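You operate a simulated robot arm through the tools that you are given. There is no shell and no other tool.

The job below is to be done with a simulated robot arm. You get a single attempt, and the scene is never put back.

JOB
Set the three jets by the card, then open the air.
Fine: use the row for the size on the display; leave the air open.

The check looks at the end state, three seconds after you hand in, the way a careful person would. Anything else that was tipped, shoved, dropped, spilled or broken makes it a failure.

ROBOT AND FRAMES
A 7-joint arm with a two-finger parallel gripper, fixed in place. Base frame: the origin is at the foot of the arm, x ahead of it, y to its left, z up. Units: cm, degrees, N and s.
With the tool pointing down near the work surface it reaches from about 30 to 70 cm from the base axis. Its first joint turns from -66.0 to 66.0 degrees. Payload 1.57 kg.
The TCP is the grasp point between the finger pads, 3 cm short of the fingertips. In the tool frame z runs along the fingers and y along their closing line. Largest opening 11 cm; finger width 2.4, thickness 1.2; the body of the gripper, 4.8 by 11.2 cm, starts 7.8 cm behind the TCP.
Orientation is told as [roll, pitch, yaw] about the base's x, y, z axes, in that order, counted from this pose: with the fingers straight down and closing along the base's y, the tool's x points along the base's -x, its y along +y and its z along -z.

CONTROLS
- The arm moves only by the tool arm_command. Its argument "increments" is a list of rows, each an object (a shift or turn left out is 0, a gripper value left out holds the last) with "dp": the shift along the tool's x, y, z in units of 100 mm (1.0 is 100 mm), a list of three; "angular": the turn, a rotation vector about the tool's x, y, z in units of 60 degrees (1.0 is 60 degrees), a list of three. In form: [{"dp": [dx, dy, dz], "angular": [rx, ry, rz]}, ...]. A call has 1 to 20 rows; each row is the pose to reach, as a shift and turn from the pose commanded when the call began, along the tool's axes at that moment. "gripper" is the gripper command, from -1 (shut) to 1 (fully open), values between in proportion, set as the call begins (left out, the last holds). A call with a number of a shift or a turn outside -1 to 1 is refused whole. A row lasts 0.2 s, in which the tool goes at most 5 cm and 8.6 degrees; a call with a longer step from one row to the next is refused whole, and so is a gripper value outside its range. A pose out of reach is approached as far as the arm can. The call stops where the force on the tool passes 40 N (or 10 N more than at its start, if that is more) or the arm is blocked; 0.2 s more then pass. Each finger travels about 10.8 cm/s and halts on what it meets, pressing with about 38 N; the grip force reading is that of the motor and also rises with nothing between the fingers. The clock runs only during rows and for 0.2 s after the last one: add rows that repeat a pose to give the fingers time. The reply holds the time, the measured pose of the TCP, the force on the tool along the base axes, the opening and the grip force, in the units named above and with some noise, with the torque about the TCP (base axes, N m) and any sound that the robot's microphone picked up, and new pictures: "pictures" is both (left out), scene, wrist or none.
- Cameras (640 x 400 px; columns grow to the right, rows downward): "scene" is fixed at [16.83, -39.11, 141]; the picture's right is [0.77, -0.64, 0.00], its down [-0.32, -0.39, -0.86] and it looks along [0.55, 0.66, -0.51] (base axes); focal length 251 px, centre (320, 200). "wrist" rides on the gripper at [7, 1.6, -14.1] in the tool frame; the picture's right is [-0.23, 0.97, 0.00], its down [-0.86, -0.20, -0.48] and it looks along [-0.47, -0.11, 0.88] (tool axes); focal length 222 px, centre (320, 200).
- probe_pixels(camera, pixels): for up to 12 pixels [column, row] of the newest picture of that camera ("zoom" is the newest enlarged one), the place [x, y, z] in the base frame of the surface seen there, good to about 0.2 cm. It takes no simulated time.
- close_up(camera, box): a new picture of the part [left, top, right, bottom] of that camera's present view, enlarged. It takes no simulated time.
- job_done(): hands the job in; it is judged then, once.

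Unless the task says otherwise, let go and move clear before handing in.

The tools are called after "Request:" as a command line: name --argument value ..., lists and objects as JSON in quotes. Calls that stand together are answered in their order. arm_command: Moves the arm, as the interface text tells. Its arguments: {"type":"object","properties":{"increments":{"type":"array","items":{"type":"object","properties":{"dp":{"type":"array","items":{"type":"number"}},"angular":{"type":"array","items":{"type":"number"}}}}},"gripper":{"type":"number"},"pictures":{"type":"string","enum":["both","scene","wrist","none"]}},"required":["increments"]} The other tools are called the same way: probe_pixels (camera, pixels) gives the place of the surface under pixels of a picture; close_up (camera, box) takes an enlarged picture of a part of a camera's view; job_done () hands the job in.

At the start:

```text
time: 0.0
tool_pos: [34.11, -16.35, 124.57]
tcp_rot: [0.1, 0.0, 0.0]
force: [-0.5, -0.5, -1.1]
torque: [-0.02, -0.02, 0.0]
grip_width: 11.01
finger_force: 0.1
```

scene: 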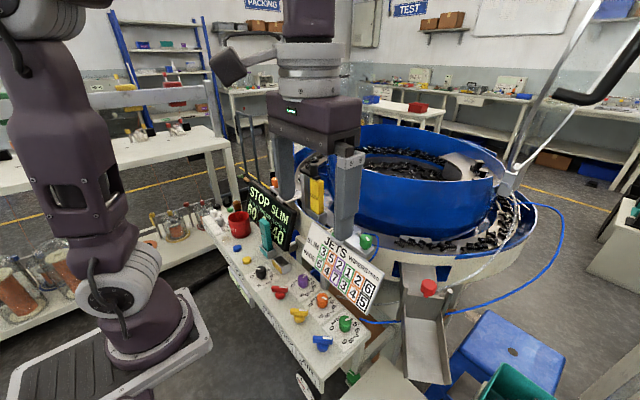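
wrist: 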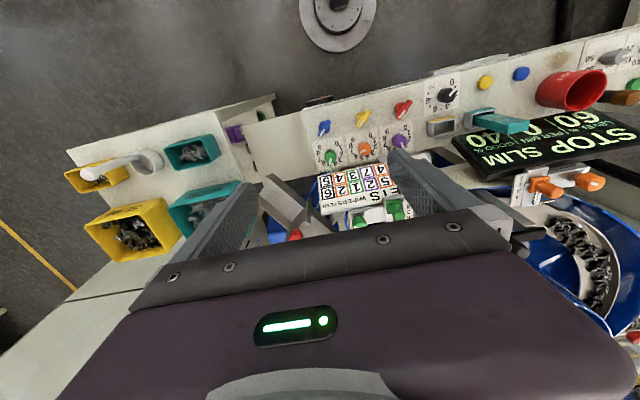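

The scene shows a display reading "STOP SLIM" near (268,215), a JETS card near (345,270), and knobs along the panel edge at (280-350, 280-345). I'll enlarge these to read them.

Request:
close_up --camera "scene" --box '[290, 210, 400, 330]'

Request:
close_up --camera "scene" --box '[230, 170, 310, 260]'

Request:
close_up --camera "scene" --box '[230, 240, 370, 370]'

Request:
close_up --camera "wrist" --box '[300, 70, 460, 230]'

Request:
close_up --camera "wrist" --box '[420, 50, 640, 220]'

```text
3.33 times, centred on (345, 270) of scene
```

zoom: 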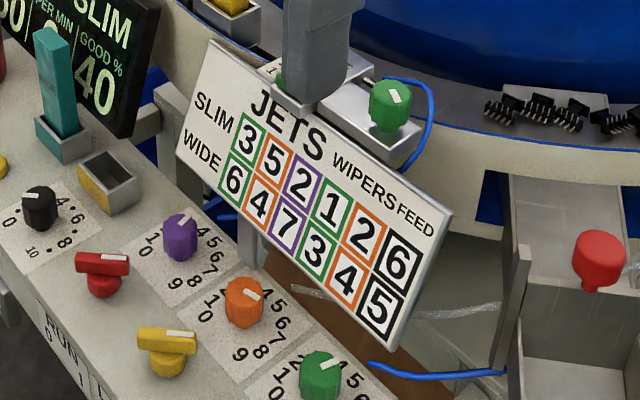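

```text
4.44 times, centred on (270, 215) of scene
```

zoom: 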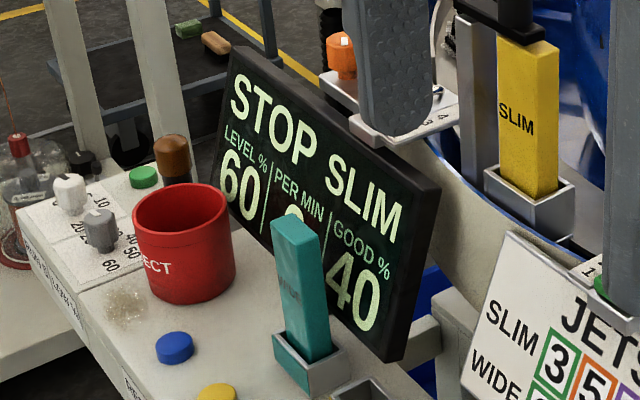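

```text
3.08 times, centred on (300, 305) of scene
```

zoom: 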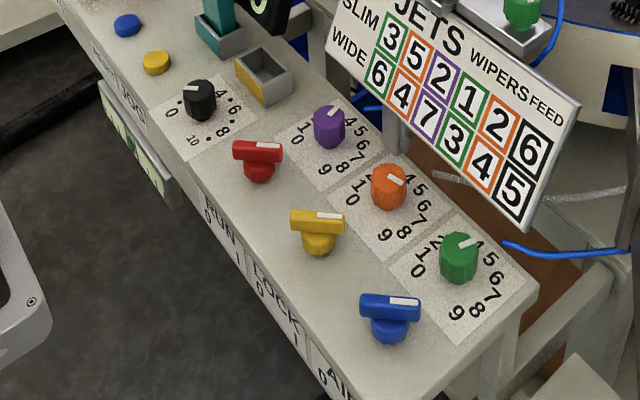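

```text
2.50 times, centred on (380, 150) of wrist
```

zoom: 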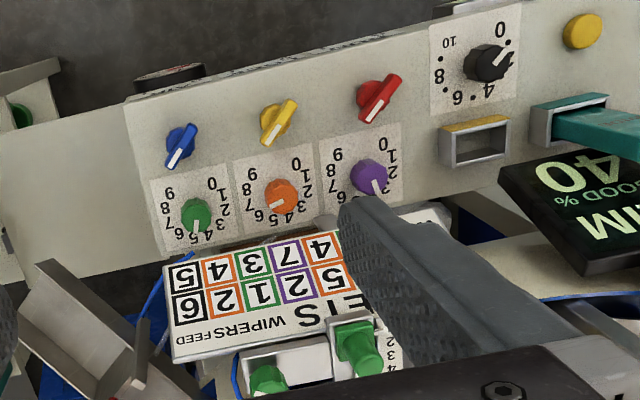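

```text
2.35 times, centred on (530, 135) of wrist
```

zoom: 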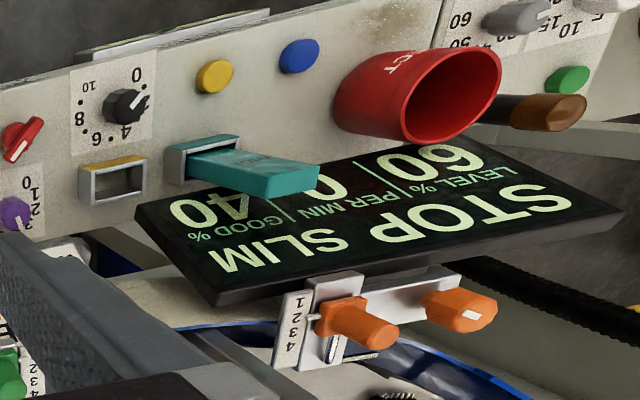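

The card's SLIM row gives green 3, orange 5 and purple 2 under JETS. The jet knobs sit on the panel, with red RUN, yellow LOCK and blue AIR levers in front. Next I'll probe where these are.

Request:
close_up --camera "scene" --box '[260, 265, 370, 365]'

Request:
probe_pixels --camera "scene" --pixels '[[302, 281], [322, 299], [345, 322], [279, 291], [299, 314], [322, 341], [261, 271], [310, 297], [332, 318], [310, 372], [278, 267], [366, 335]]'

Request:
probe_pixels --camera "wrist" --pixels '[[329, 157], [365, 148], [402, 138], [324, 127], [363, 118], [403, 108], [447, 95], [340, 120], [380, 110], [348, 140], [384, 130], [310, 130]]'

```text
4.00 times, centred on (315, 315) of scene
```

zoom: 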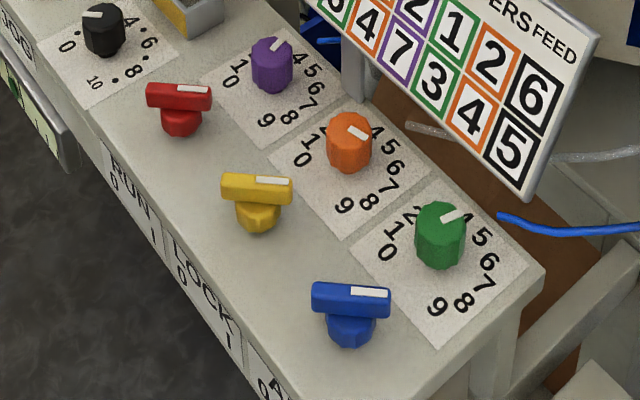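

```text
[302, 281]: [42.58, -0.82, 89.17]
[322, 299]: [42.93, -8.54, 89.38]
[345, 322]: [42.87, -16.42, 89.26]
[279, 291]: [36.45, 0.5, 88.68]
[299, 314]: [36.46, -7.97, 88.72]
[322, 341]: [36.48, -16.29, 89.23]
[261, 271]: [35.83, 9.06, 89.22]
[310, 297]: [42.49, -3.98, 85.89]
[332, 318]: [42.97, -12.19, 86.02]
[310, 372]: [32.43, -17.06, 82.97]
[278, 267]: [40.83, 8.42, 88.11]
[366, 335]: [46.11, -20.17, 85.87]
```

```text
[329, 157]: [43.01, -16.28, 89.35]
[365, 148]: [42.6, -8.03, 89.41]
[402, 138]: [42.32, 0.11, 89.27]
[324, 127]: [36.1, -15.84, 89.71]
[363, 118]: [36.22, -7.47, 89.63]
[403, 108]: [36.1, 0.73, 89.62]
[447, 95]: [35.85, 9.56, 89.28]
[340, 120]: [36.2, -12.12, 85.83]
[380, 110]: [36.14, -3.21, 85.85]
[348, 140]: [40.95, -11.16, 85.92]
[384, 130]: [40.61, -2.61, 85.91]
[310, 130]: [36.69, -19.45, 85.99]
```

The panel is level at z≈85.9, with the knob tops at about 89.3 and the lever tops at about 89.6. Before going near it I'll probe the obstacles: the card at (322,223), (384,275) and (358,315), the display, the wiper arms and the hopper.

Request:
probe_pixels --camera "scene" --pixels '[[327, 224], [366, 272], [356, 312], [322, 250], [366, 238], [292, 210], [262, 183], [285, 248], [264, 222], [250, 225], [282, 264], [318, 190]]'

Request:
close_up --camera "scene" --box '[255, 320, 355, 400]'

Request:
close_up --camera "scene" --box '[260, 270, 330, 330]'

Request:
close_up --camera "wrist" --box '[305, 90, 425, 175]'

```text
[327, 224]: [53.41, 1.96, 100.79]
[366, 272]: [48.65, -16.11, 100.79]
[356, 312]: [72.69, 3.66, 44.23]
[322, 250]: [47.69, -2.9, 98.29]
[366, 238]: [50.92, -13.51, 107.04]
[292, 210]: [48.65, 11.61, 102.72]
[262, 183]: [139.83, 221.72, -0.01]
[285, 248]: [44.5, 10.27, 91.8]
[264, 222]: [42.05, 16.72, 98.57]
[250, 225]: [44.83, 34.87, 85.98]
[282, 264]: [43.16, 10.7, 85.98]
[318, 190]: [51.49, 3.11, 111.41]
```

```text
5.00 times, centred on (305, 360) of scene
```

zoom: 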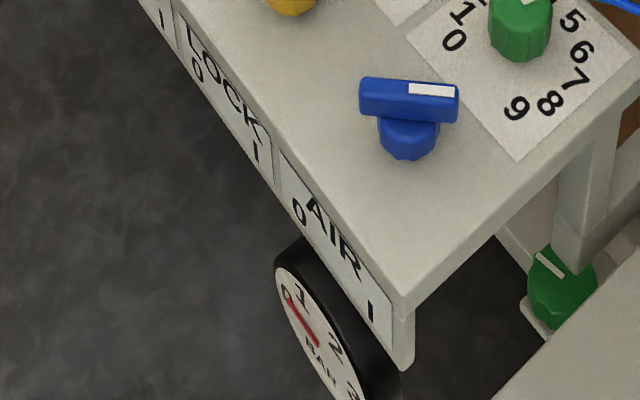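

```text
6.67 times, centred on (295, 300) of scene
```

zoom: 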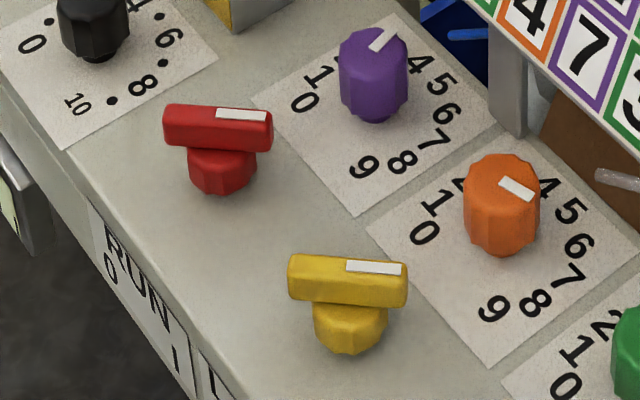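

```text
4.71 times, centred on (365, 132) of wrist
```

zoom: 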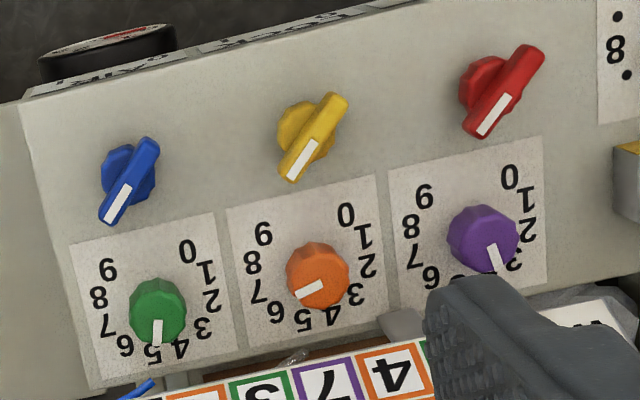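

The BAR gauge below AIR reads 0, so the air is shut, and all three levers share the same direction. I'll lower and centre the wrist over the jet row, keeping well above the panel, to read the dials from close by.

Request:
arm_command --increments '[{"dp": [0, 0.25, 0.25]}, {"dp": [0, 0.5, 0.5]}, {"dp": [0, 0.7, 0.75]}, {"dp": [0, 0.8, 1.0]}, {"dp": [0, 0.8, 1.0]}]'

Request:
probe_pixels --camera "scene" --pixels '[[312, 245], [325, 225], [346, 240], [380, 275], [360, 290], [340, 280], [325, 262], [352, 225], [366, 243]]'

```text
time: 1.2
tool_pos: [34.13, -8.41, 114.51]
tcp_rot: [0.0, 0.0, 0.1]
force: [0.4, -0.5, -0.2]
torque: [-0.01, 0.02, 0.01]
grip_width: 11.0
finger_force: 0.1
```

scene: 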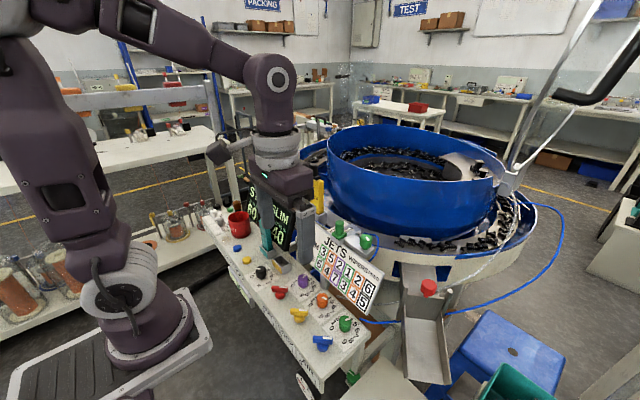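
wrist: 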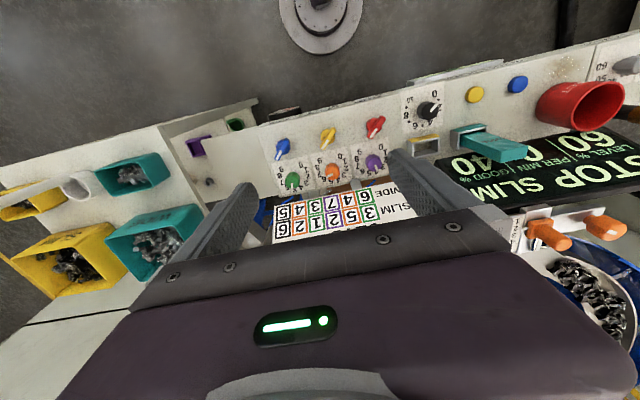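

```text
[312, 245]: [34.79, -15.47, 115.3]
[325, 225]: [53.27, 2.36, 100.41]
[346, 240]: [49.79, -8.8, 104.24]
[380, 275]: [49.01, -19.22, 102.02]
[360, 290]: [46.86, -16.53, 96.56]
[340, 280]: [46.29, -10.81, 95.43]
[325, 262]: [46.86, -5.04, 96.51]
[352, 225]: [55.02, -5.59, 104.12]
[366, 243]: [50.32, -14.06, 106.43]
```

The wrist view is clear, with the knobs at (292,180), (332,172) and (373,162). I'll zoom in there to read the marks.

Request:
close_up --camera "wrist" --box '[260, 105, 410, 200]'

Request:
arm_command --increments '[{"dp": [0, 0, 0.4]}, {"dp": [0, 0, 0.8]}, {"dp": [0, 0, 0.9]}, {"dp": [0, 0, 0.9]}]'

Request:
close_up --camera "wrist" --box '[240, 85, 440, 210]'

```text
4.21 times, centred on (335, 152) of wrist
```

zoom: 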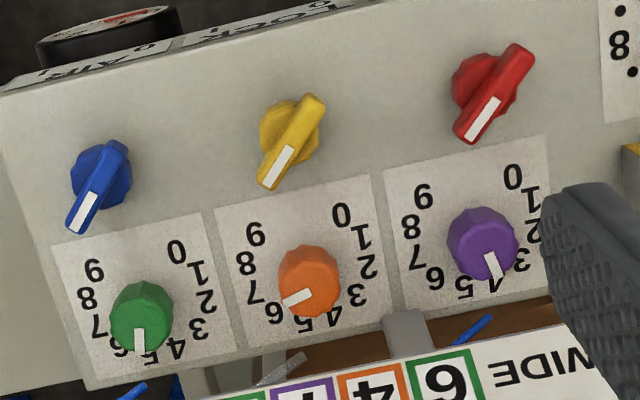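

```text
time: 2.2
tool_pos: [34.31, -8.39, 105.6]
tcp_rot: [0.0, 0.1, 0.0]
force: [0.1, 0.7, -0.6]
torque: [0.0, 0.02, 0.01]
grip_width: 11.02
finger_force: 0.1
```

scene: 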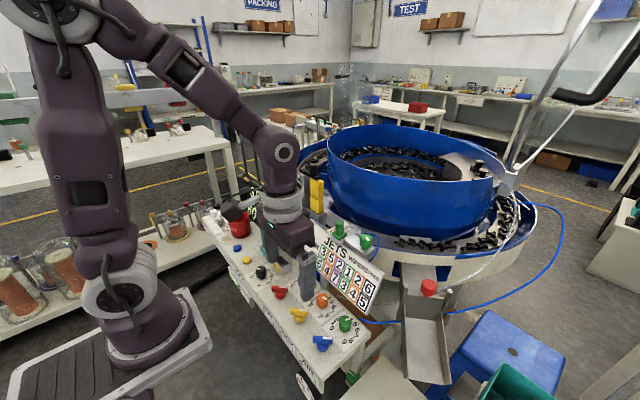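
wrist: 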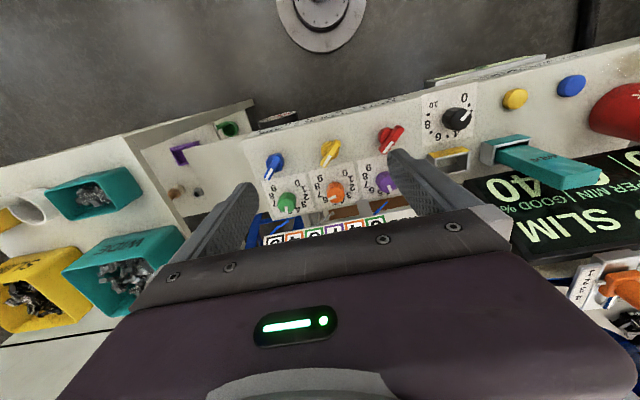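

```text
3.20 times, centred on (340, 148) of wrist
```

zoom: 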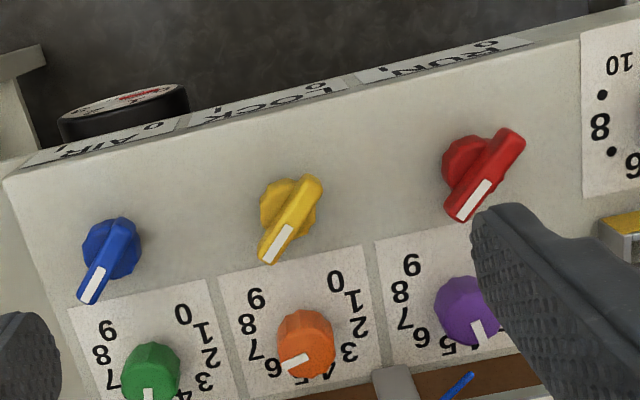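

The knobs are readable but the view is slanted, and a finger hides purple at (470,305) in the zoom. I'll rise and move forward so the camera sits almost above the dials.

Request:
arm_command --increments '[{"dp": [0, 0, -0.4]}, {"dp": [-0.3, 0, -0.7]}, {"dp": [-0.6, 0, -0.7]}, {"dp": [-0.8, 0, -0.7]}, {"dp": [-0.8, 0, -0.7]}]'

Request:
close_up --camera "wrist" --box '[260, 70, 420, 170]'

```text
time: 3.4
tool_pos: [42.29, -8.35, 112.68]
tcp_rot: [0.0, 0.0, 0.0]
force: [-0.8, 0.3, 0.4]
torque: [0.03, 0.05, 0.02]
grip_width: 10.99
finger_force: 0.0
```

scene: 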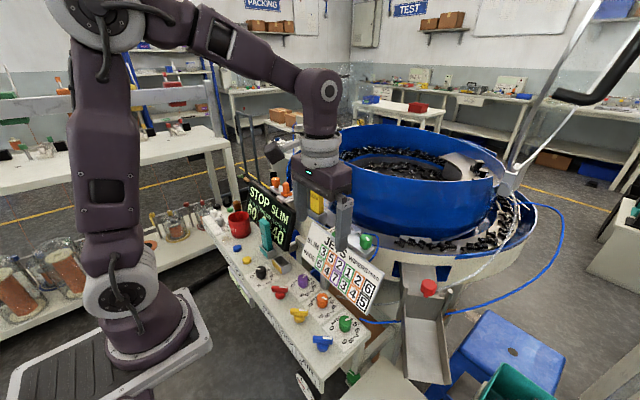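
wrist: 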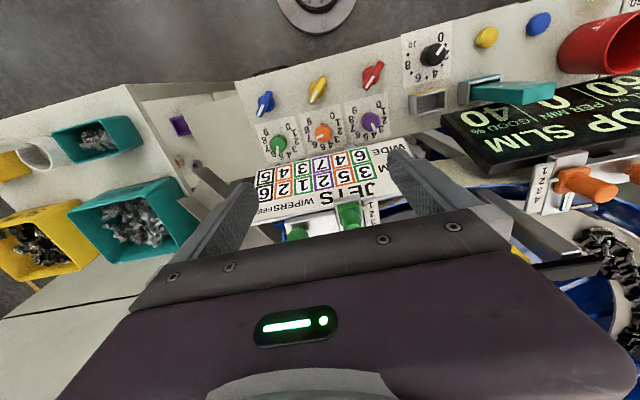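

```text
4.00 times, centred on (340, 120) of wrist
```

zoom: 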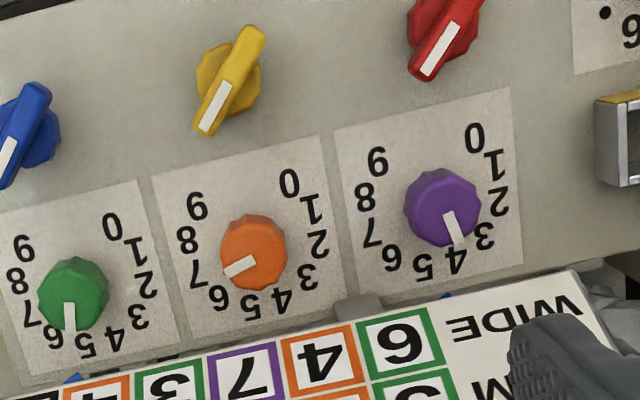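

This view is near vertical. I'll probe the purple dial's numbers and the mark ends on each knob to get centres and angles.

Request:
probe_pixels --camera "zoom" --pixels '[[476, 137], [494, 165], [497, 202], [484, 236], [455, 260], [423, 267], [391, 257], [372, 232], [365, 195], [378, 160], [447, 213], [460, 242]]'

Request:
probe_pixels --camera "zoom" --pixels '[[289, 182], [307, 274], [251, 306], [193, 271], [198, 206], [255, 259], [225, 274], [69, 305], [69, 329], [110, 226], [140, 316], [21, 248]]'

Request:
probe_pixels --camera "zoom" --pixels '[[205, 131], [254, 32], [228, 84], [12, 142], [39, 90], [2, 180], [425, 78], [470, 5], [52, 135], [20, 105]]'

```text
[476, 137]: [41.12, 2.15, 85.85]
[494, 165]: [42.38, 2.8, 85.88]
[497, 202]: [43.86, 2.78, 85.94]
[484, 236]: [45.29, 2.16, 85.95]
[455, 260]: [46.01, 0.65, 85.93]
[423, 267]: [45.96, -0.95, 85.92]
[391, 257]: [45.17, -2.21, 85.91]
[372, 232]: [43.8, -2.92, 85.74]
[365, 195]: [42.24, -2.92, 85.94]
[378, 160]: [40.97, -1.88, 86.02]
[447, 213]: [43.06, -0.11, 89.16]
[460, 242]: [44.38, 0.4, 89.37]
```

```text
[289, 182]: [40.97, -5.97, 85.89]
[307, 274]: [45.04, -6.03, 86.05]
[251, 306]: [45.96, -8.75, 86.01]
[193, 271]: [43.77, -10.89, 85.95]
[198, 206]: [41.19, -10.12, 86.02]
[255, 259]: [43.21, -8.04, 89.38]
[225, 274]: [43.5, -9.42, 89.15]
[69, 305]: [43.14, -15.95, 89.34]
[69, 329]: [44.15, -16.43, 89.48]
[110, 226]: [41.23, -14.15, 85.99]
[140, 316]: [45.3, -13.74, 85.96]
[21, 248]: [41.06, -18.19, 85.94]
```

```text
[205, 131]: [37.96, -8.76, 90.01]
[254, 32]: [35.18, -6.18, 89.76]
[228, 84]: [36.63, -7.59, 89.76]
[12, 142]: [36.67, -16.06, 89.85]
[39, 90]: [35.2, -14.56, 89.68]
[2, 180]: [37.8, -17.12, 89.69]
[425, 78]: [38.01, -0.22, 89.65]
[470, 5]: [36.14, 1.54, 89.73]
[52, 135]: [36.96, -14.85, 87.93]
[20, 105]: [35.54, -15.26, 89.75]
```

The marks give purple about 4 (17°), orange about 7 (-74°) and green about 5 (-17°), so each needs +60° counter-clockwise to reach 2, 5 and 3. The knob centres are near x=43.1 and y=0, -8, -16. Now I'll probe the card's lower edge and its post at (357,308) in the zoom to check clearance.

Request:
probe_pixels --camera "zoom" --pixels '[[357, 308], [350, 322], [340, 330], [450, 303], [250, 345], [120, 370], [320, 320], [510, 285], [570, 275], [560, 310], [440, 297], [180, 352]]'

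Request:
close_up --camera "scene" --box '[300, 240, 400, 330]'

```text
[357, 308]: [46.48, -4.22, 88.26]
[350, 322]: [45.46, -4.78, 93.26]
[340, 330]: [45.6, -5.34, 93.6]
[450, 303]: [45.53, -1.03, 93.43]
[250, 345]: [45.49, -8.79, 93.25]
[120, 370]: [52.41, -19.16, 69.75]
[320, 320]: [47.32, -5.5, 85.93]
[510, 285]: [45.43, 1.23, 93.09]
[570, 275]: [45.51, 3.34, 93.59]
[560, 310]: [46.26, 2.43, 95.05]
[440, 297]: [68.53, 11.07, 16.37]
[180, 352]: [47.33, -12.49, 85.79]
```

```text
4.44 times, centred on (350, 285) of scene
```

zoom: 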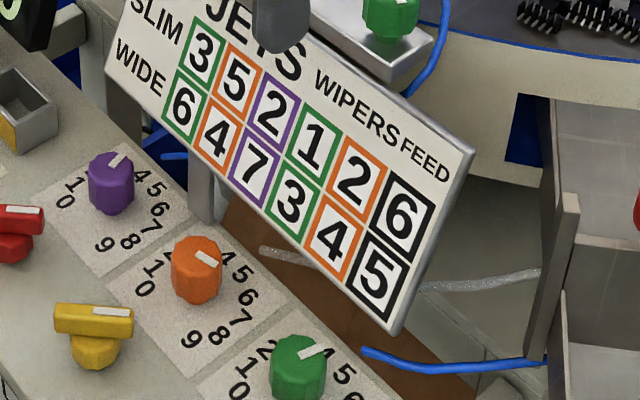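

The card's lower edge is at x≈45.45, z≈93.2, with a post at (46.5, -4.2). To stay clear I'll tilt the tool 20° so the hand leans back, then turn each knob about the vertical. First I'll move behind purple, tilt and narrow the gripper.

Request:
arm_command --increments '[{"dp": [0.1, 0.3, 0.2], "angular": [0, -0.11, 0]}, {"dp": [0.23, 0.6, 0.4], "angular": [0, -0.22, 0]}, {"dp": [0.23, 0.9, 0.6], "angular": [0, -0.3333, 0]}, {"dp": [0.23, 0.98, 0.7], "angular": [0, -0.3333, 0]}, {"dp": [0.23, 0.98, 0.7], "angular": [0, -0.3333, 0]}]' --gripper -0.164 --pictures "none"

Request:
arm_command --increments '[{"angular": [0.0475, 0, 0.1306]}, {"angular": [0.095, 0, 0.261]}, {"angular": [0.1425, 0, 0.3917]}, {"angular": [0.1425, 0, 0.3917]}]'

```text
time: 4.6
tool_pos: [39.68, 1.63, 105.69]
tcp_rot: [0.0, -19.9, 0.1]
force: [0.6, 1.0, 0.3]
torque: [0.01, -0.01, 0.0]
grip_width: 4.62
finger_force: 0.1
```

```text
time: 5.6
tool_pos: [39.85, 1.48, 105.66]
tcp_rot: [0.0, -20.0, -25.0]
force: [0.8, 0.1, -0.6]
torque: [0.01, 0.0, 0.02]
grip_width: 4.61
finger_force: 0.0
```

scene: 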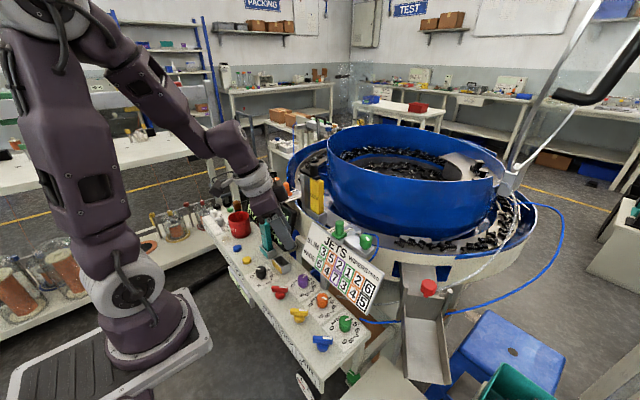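
wrist: 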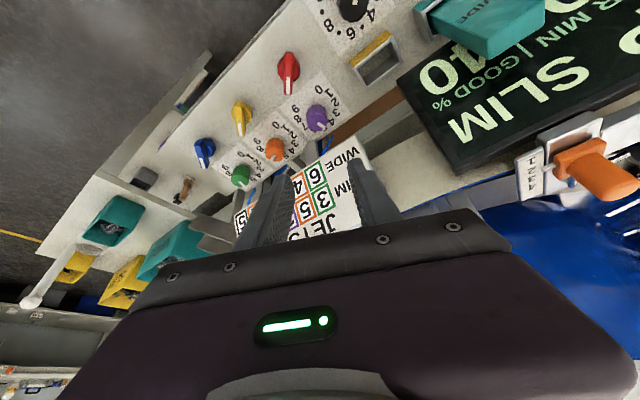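

The pose is as planned (tilt -20, yaw -25) and everything is clear. I'll go straight down to the standoff 8 cm behind the purple grasp.

Request:
arm_command --increments '[{"dp": [0.09, 0, 0.245]}, {"dp": [0.18, 0, 0.49]}, {"dp": [0.268, 0, 0.737]}, {"dp": [0.268, 0, 0.737]}]'

Request:
close_up --camera "wrist" --box '[220, 60, 420, 210]'

Request:
close_up --camera "scene" --box '[240, 200, 370, 340]'

```text
time: 6.6
tool_pos: [39.82, 1.41, 97.74]
tcp_rot: [0.0, -19.9, -25.0]
force: [-0.5, 0.2, -0.1]
torque: [-0.01, 0.01, -0.02]
grip_width: 4.59
finger_force: 0.1
```

scene: 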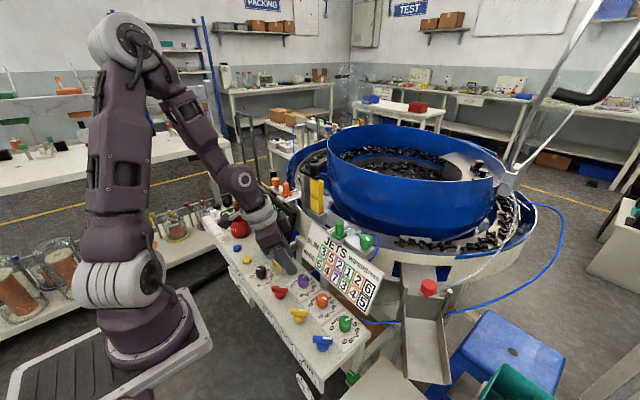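
wrist: 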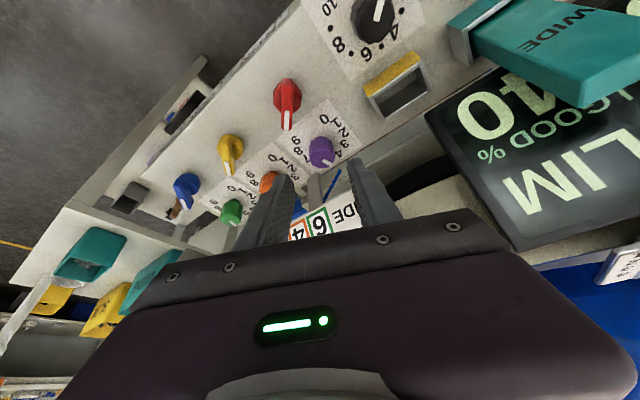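

```text
2.67 times, centred on (320, 135) of wrist
```

zoom: 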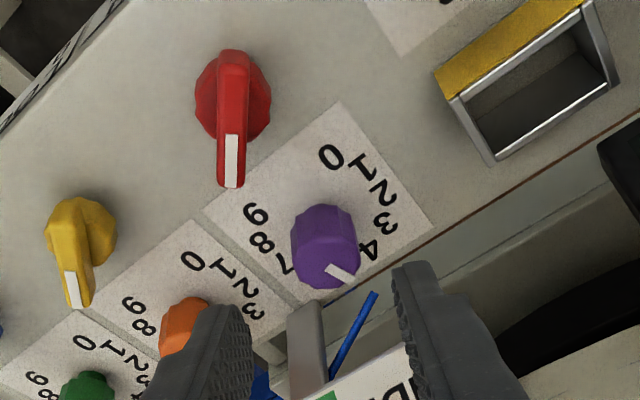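

```text
2.86 times, centred on (305, 270) of scene
```

zoom: 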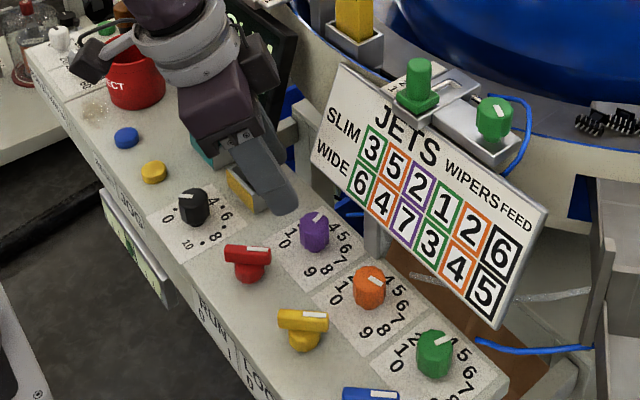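

The purple knob at (320,152) lies between the fingers' planes as planned. Before advancing I'll check how far the teal key and the display are from the hand.

Request:
probe_pixels --camera "wrist" --pixels '[[580, 104], [480, 62], [462, 40], [610, 60], [430, 115], [515, 245], [408, 98], [370, 92], [321, 152], [332, 163], [318, 150], [635, 130]]'

Request:
probe_pixels --camera "wrist" --pixels '[[330, 180], [318, 177], [322, 185], [298, 205], [355, 212], [320, 140]]'

```text
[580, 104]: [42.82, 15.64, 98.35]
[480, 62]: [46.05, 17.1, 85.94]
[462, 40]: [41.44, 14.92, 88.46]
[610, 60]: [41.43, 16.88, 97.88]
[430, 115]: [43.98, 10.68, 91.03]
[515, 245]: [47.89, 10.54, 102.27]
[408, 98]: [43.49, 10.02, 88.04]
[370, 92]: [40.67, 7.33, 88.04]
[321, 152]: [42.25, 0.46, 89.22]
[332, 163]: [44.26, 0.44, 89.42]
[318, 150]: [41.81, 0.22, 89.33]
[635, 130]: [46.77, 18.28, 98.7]
```

```text
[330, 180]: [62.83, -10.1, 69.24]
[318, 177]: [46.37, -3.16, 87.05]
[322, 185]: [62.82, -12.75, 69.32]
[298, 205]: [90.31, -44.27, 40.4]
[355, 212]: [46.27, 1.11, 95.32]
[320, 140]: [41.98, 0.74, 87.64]
```

The hand will clear the display corner (44, 10.7) and the post at y≤-3.2. I'll slide 8 cm along the tool axis so the fingers straddle purple.

Request:
arm_command --increments '[{"dp": [0, 0, 0.2]}, {"dp": [0, 0, 0.4]}, {"dp": [0, 0, 0.55]}, {"dp": [0, 0, 0.7]}, {"dp": [0, 0, 0.8]}, {"dp": [0, 0, 0.8]}]'

Request:
close_up --camera "wrist" --box '[240, 90, 400, 210]'

Request:
close_up --camera "scene" --box '[250, 230, 350, 310]'

```text
time: 8.0
tool_pos: [42.16, 0.34, 90.26]
tcp_rot: [0.0, -19.9, -25.0]
force: [-0.6, -0.3, 1.4]
torque: [0.03, 0.0, -0.01]
grip_width: 4.6
finger_force: 0.0
```

scene: 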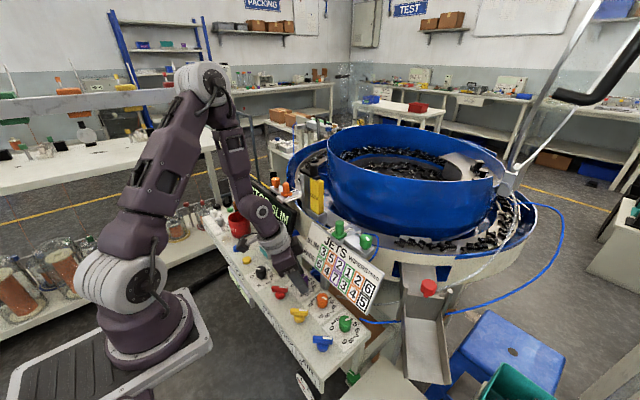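
wrist: 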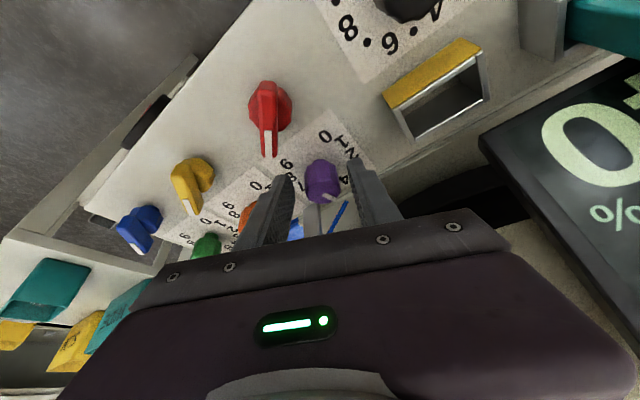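

```text
3.33 times, centred on (320, 150) of wrist
```

zoom: 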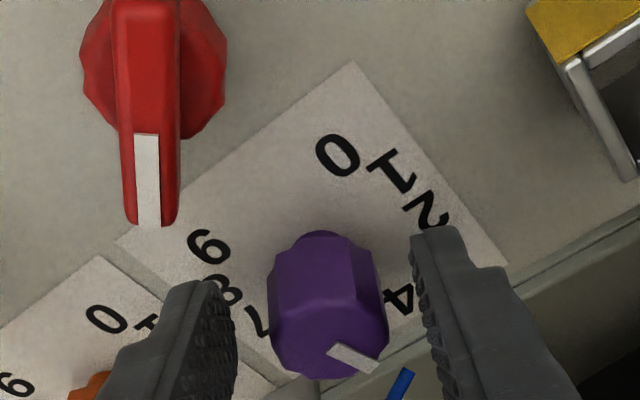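

```text
5.00 times, centred on (300, 270) of scene
```

zoom: 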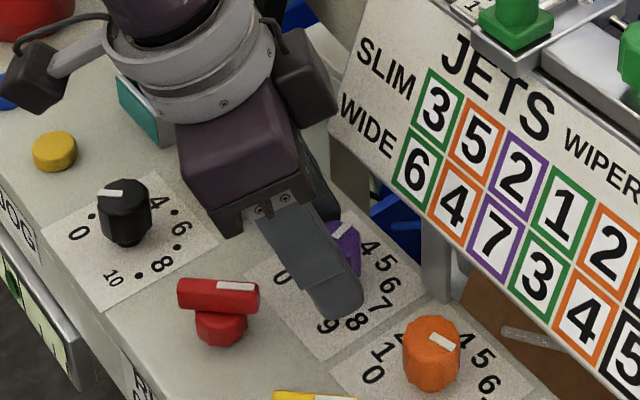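

The fingers straddle the purple knob cleanly (knob at (325,305) in the zoom), with lateral error under 0.1 cm. I'll close on it.

Request:
arm_command --increments '[{"dp": [0, 0, 0]}, {"dp": [0, 0, 0]}, {"dp": [0, 0, 0]}]' --gripper -1 --pictures "wrist"

Request:
close_up --camera "wrist" --box '[240, 90, 400, 210]'

```text
time: 8.8
tool_pos: [42.23, 0.51, 90.27]
tcp_rot: [0.1, -20.0, -24.9]
force: [3.2, 11.8, -8.2]
torque: [0.21, -0.13, 0.15]
grip_width: 2.71
finger_force: 37.8
```

wrist: 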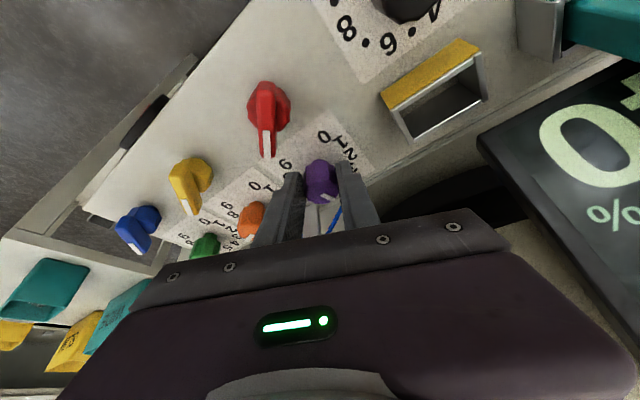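

```text
3.33 times, centred on (320, 150) of wrist
```

zoom: 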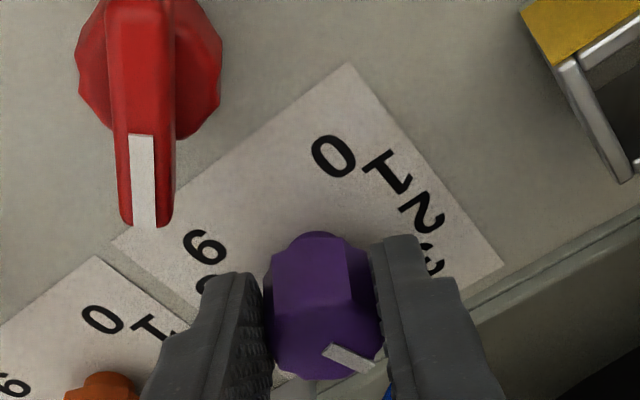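

Gripped at 2.71 cm. The 11.8 N sideways load means the knob centre is about 0.17 cm off, and I'll fold that into the turn. Now I'll rotate +60° about the knob axis.

Request:
arm_command --increments '[{"dp": [-0.0008, 0.0045, 0.0003], "angular": [-0.04275, 0, -0.1175]}, {"dp": [-0.0031, -0.0078, 0.0011], "angular": [-0.0855, 0, -0.235]}, {"dp": [-0.0069, -0.0197, 0.0025], "angular": [-0.12825, 0, -0.3525]}, {"dp": [-0.0121, -0.031, 0.0044], "angular": [-0.171, 0, -0.47]}, {"dp": [-0.0186, -0.0414, 0.0068], "angular": [-0.21375, 0, -0.5875]}, {"dp": [-0.0264, -0.0509, 0.0096], "angular": [-0.2565, 0, -0.705]}, {"dp": [-0.0353, -0.0592, 0.0128], "angular": [-0.29925, 0, -0.8225]}, {"dp": [-0.0451, -0.0661, 0.0164], "angular": [-0.342, 0, -0.94]}, {"dp": [-0.0451, -0.0661, 0.0164], "angular": [-0.342, 0, -0.94]}]'

Request:
close_up --camera "wrist" --box '[240, 90, 400, 210]'

Request:
close_up --camera "scene" --box '[250, 230, 350, 310]'

```text
time: 10.8
tool_pos: [42.47, -0.56, 90.35]
tcp_rot: [-0.1, -19.9, 35.1]
force: [-13.4, -0.8, -5.1]
torque: [-0.19, 0.42, 0.09]
grip_width: 2.73
finger_force: 38.2
```

scene: 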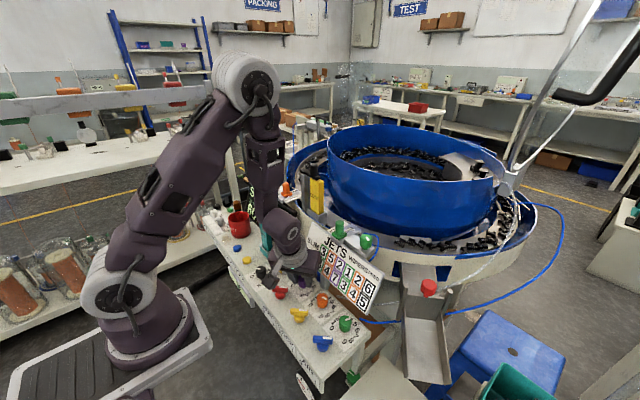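
wrist: 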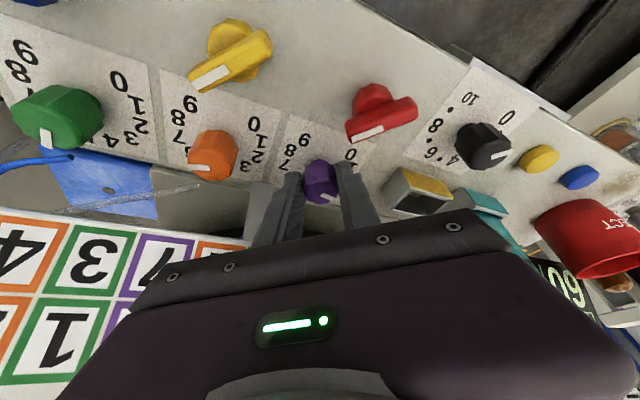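

```text
3.33 times, centred on (320, 150) of wrist
```

zoom: 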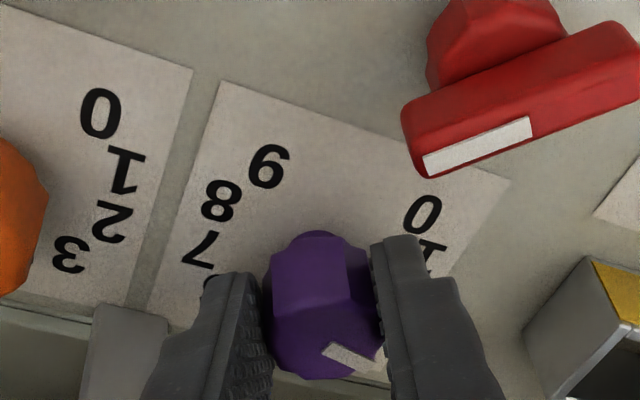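

```text
5.00 times, centred on (300, 270) of scene
```

zoom: 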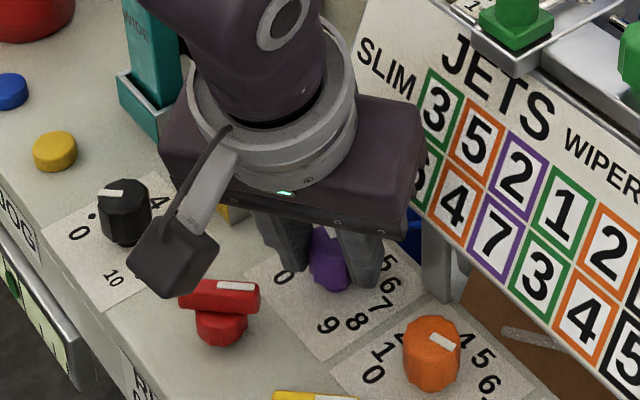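

The knob turned with the fingers without slipping: its mark at (355,355) in the zoom has not moved relative to the fingers. I'll open slightly and back out along the tool axis.

Request:
arm_command --increments '[{"dp": [0, 0, 0]}, {"dp": [0, 0, 0]}, {"dp": [0, 0, -0.2]}, {"dp": [0, 0, -0.45]}, {"dp": [0, 0, -0.7]}, {"dp": [0, 0, -0.9]}, {"dp": [0, 0, -0.9]}]' --gripper -0.164

Request:
close_up --camera "wrist" --box '[180, 40, 420, 190]'

Request:
close_up --camera "scene" --box '[250, 230, 350, 310]'

```text
time: 12.4
tool_pos: [39.79, -2.22, 98.74]
tcp_rot: [0.1, -20.0, 35.0]
force: [0.4, -0.1, 0.0]
torque: [-0.02, 0.03, 0.02]
grip_width: 4.6
finger_force: 0.0
```

scene: 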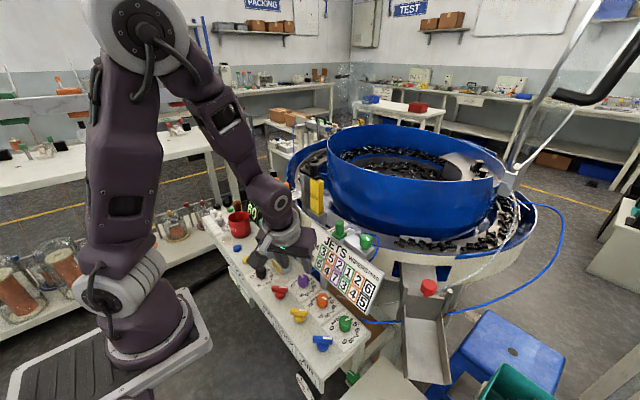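
wrist: 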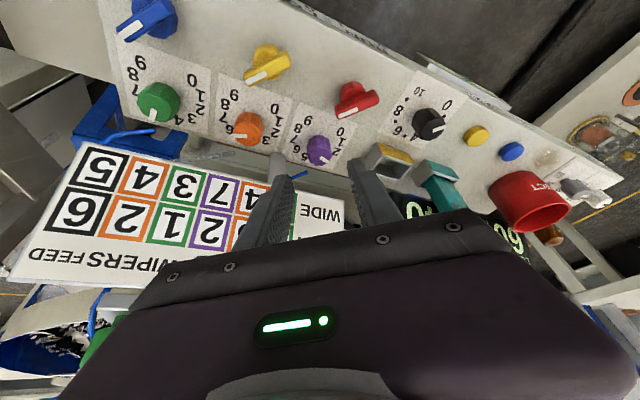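

```text
2.67 times, centred on (300, 115) of wrist
```

zoom: 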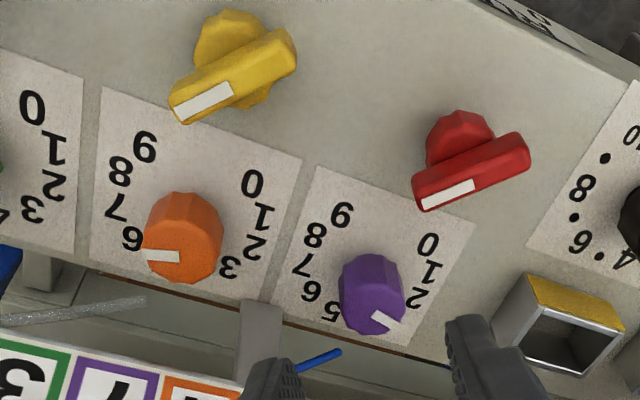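

```text
5.00 times, centred on (300, 270) of scene
```

zoom: 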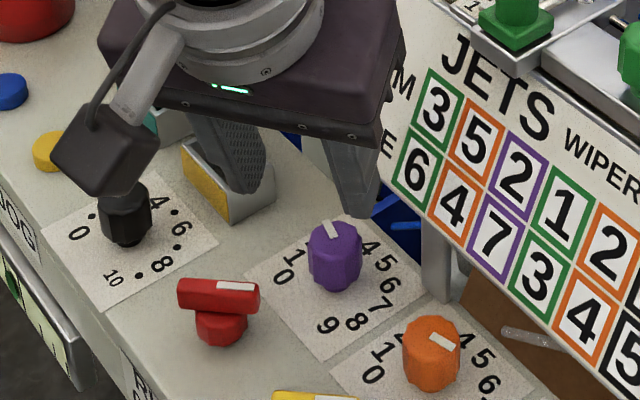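

The purple mark now points close to the 2. I'll probe it, then move to the orange standoff while turning the wrist back to yaw -25.

Request:
probe_pixels --camera "wrist" --pixels '[[321, 158], [329, 163], [317, 143], [317, 150]]'

Request:
arm_command --increments '[{"dp": [0.028, -0.042, -0.01], "angular": [0.04275, 0, 0.1175]}, {"dp": [0.056, -0.084, -0.0206], "angular": [0.0855, 0, 0.235]}, {"dp": [0.085, -0.125, -0.031], "angular": [0.12825, 0, 0.3525]}, {"dp": [0.113, -0.167, -0.041], "angular": [0.171, 0, 0.47]}, {"dp": [0.141, -0.209, -0.0515], "angular": [0.21375, 0, 0.5875]}, {"dp": [0.17, -0.251, -0.062], "angular": [0.2565, 0, 0.705]}, {"dp": [0.198, -0.293, -0.072], "angular": [0.29925, 0, 0.8225]}, {"dp": [0.2262, -0.3345, -0.0823], "angular": [0.342, 0, 0.94]}, {"dp": [0.2262, -0.3345, -0.0823], "angular": [0.342, 0, 0.94]}]'

Request:
close_up --camera "wrist" --box '[220, 60, 420, 210]'

```text
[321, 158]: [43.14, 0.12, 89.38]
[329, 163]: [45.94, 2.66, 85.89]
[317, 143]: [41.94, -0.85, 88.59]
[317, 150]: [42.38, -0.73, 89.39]
```

```text
time: 14.4
tool_pos: [39.85, -6.44, 98.69]
tcp_rot: [0.0, -19.9, -25.0]
force: [0.0, 0.1, 0.7]
torque: [0.01, 0.03, 0.01]
grip_width: 4.6
finger_force: 0.1
```

scene: 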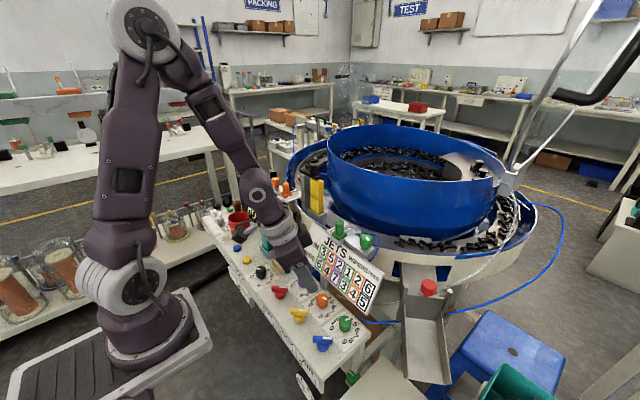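
wrist: 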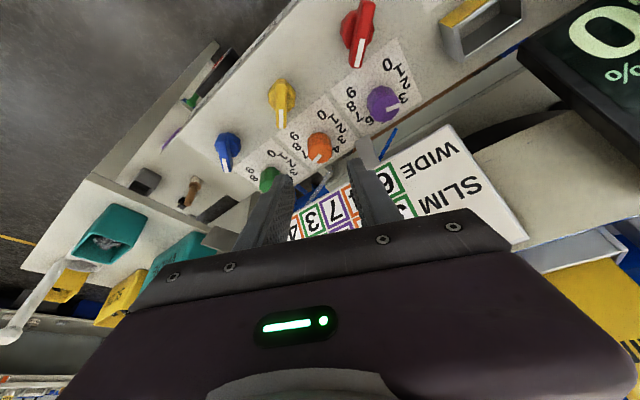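

```text
2.67 times, centred on (320, 135) of wrist
```

zoom: 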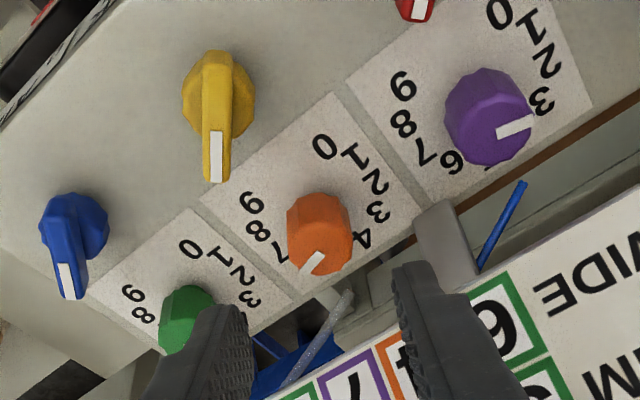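

Purple's mark runs from (497,133) to (533,120) in the zoom. I'll probe it, along with the post at (420-475, 235) that the right finger must clear.

Request:
probe_pixels --camera "zoom" --pixels '[[498, 133], [531, 121], [489, 115], [420, 235], [432, 250], [450, 230], [450, 260], [470, 265], [426, 262], [320, 258], [306, 270], [320, 225]]'

```text
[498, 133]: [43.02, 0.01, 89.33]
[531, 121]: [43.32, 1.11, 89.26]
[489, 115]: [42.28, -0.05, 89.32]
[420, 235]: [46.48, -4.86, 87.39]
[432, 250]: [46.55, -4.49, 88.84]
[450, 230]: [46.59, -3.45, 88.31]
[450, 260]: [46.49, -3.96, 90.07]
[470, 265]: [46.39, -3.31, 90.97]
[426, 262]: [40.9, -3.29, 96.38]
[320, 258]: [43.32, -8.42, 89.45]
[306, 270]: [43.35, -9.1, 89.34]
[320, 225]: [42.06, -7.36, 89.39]
```

Purple's mark direction is (0.30, 1.10), i.e. 75°, exactly 2. The post (x≥46.4, y -5.0 to -3.2) leaves about 0.5 cm for the finger, so I'll narrow the opening a little and slide in on orange.

Request:
arm_command --increments '[{"dp": [0, 0, 0.2]}, {"dp": [0, 0, 0.4]}, {"dp": [0, 0, 0.55]}, {"dp": [0, 0, 0.7]}, {"dp": [0, 0, 0.8]}, {"dp": [0, 0, 0.89]}, {"dp": [0, 0, 0.89]}]' --gripper -0.236

Request:
close_up --camera "wrist" --box '[240, 90, 400, 210]'

Request:
close_up --camera "scene" --box '[270, 240, 370, 320]'

```text
time: 16.0
tool_pos: [42.47, -7.7, 90.51]
tcp_rot: [0.0, -20.0, -24.9]
force: [-0.1, 0.2, -0.3]
torque: [0.0, -0.03, 0.02]
grip_width: 4.21
finger_force: 0.1
```

scene: 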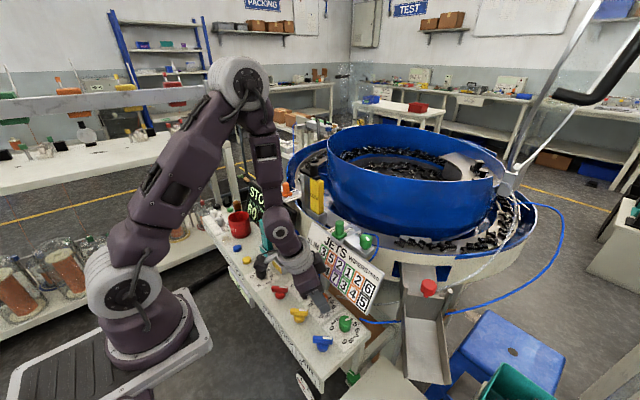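
wrist: 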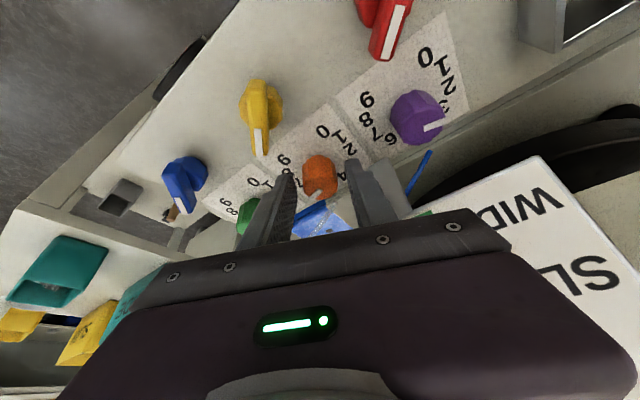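

```text
3.33 times, centred on (320, 150) of wrist
```

zoom: 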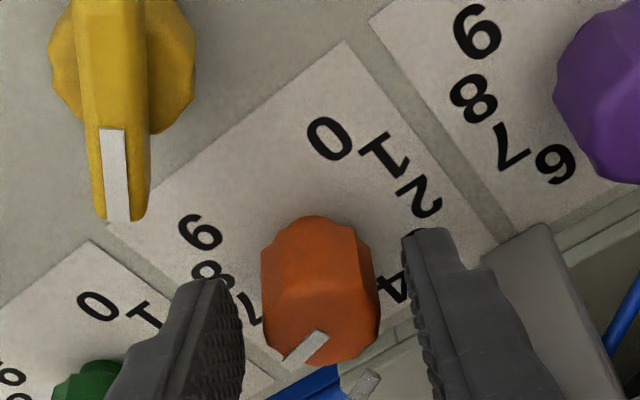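

```text
5.00 times, centred on (320, 280) of scene
```

zoom: 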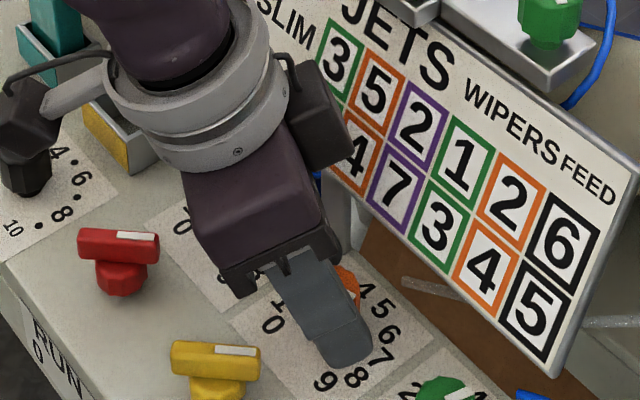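

The fingers straddle orange with the right finger clear of the post. I'll close.

Request:
arm_command --increments '[{"dp": [0, 0, 0]}, {"dp": [0, 0, 0]}, {"dp": [0, 0, 0]}]' --gripper -1 --pictures "wrist"

```text
time: 16.8
tool_pos: [42.51, -7.76, 90.42]
tcp_rot: [0.0, -20.0, -25.0]
force: [1.6, -0.3, -8.1]
torque: [-0.1, -0.27, -0.01]
grip_width: 2.75
finger_force: 37.6
```

wrist: 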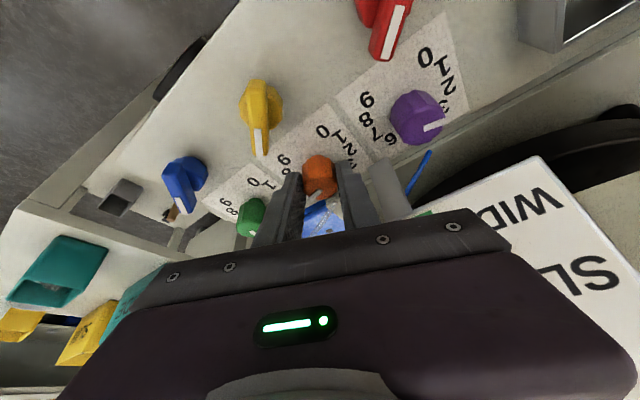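

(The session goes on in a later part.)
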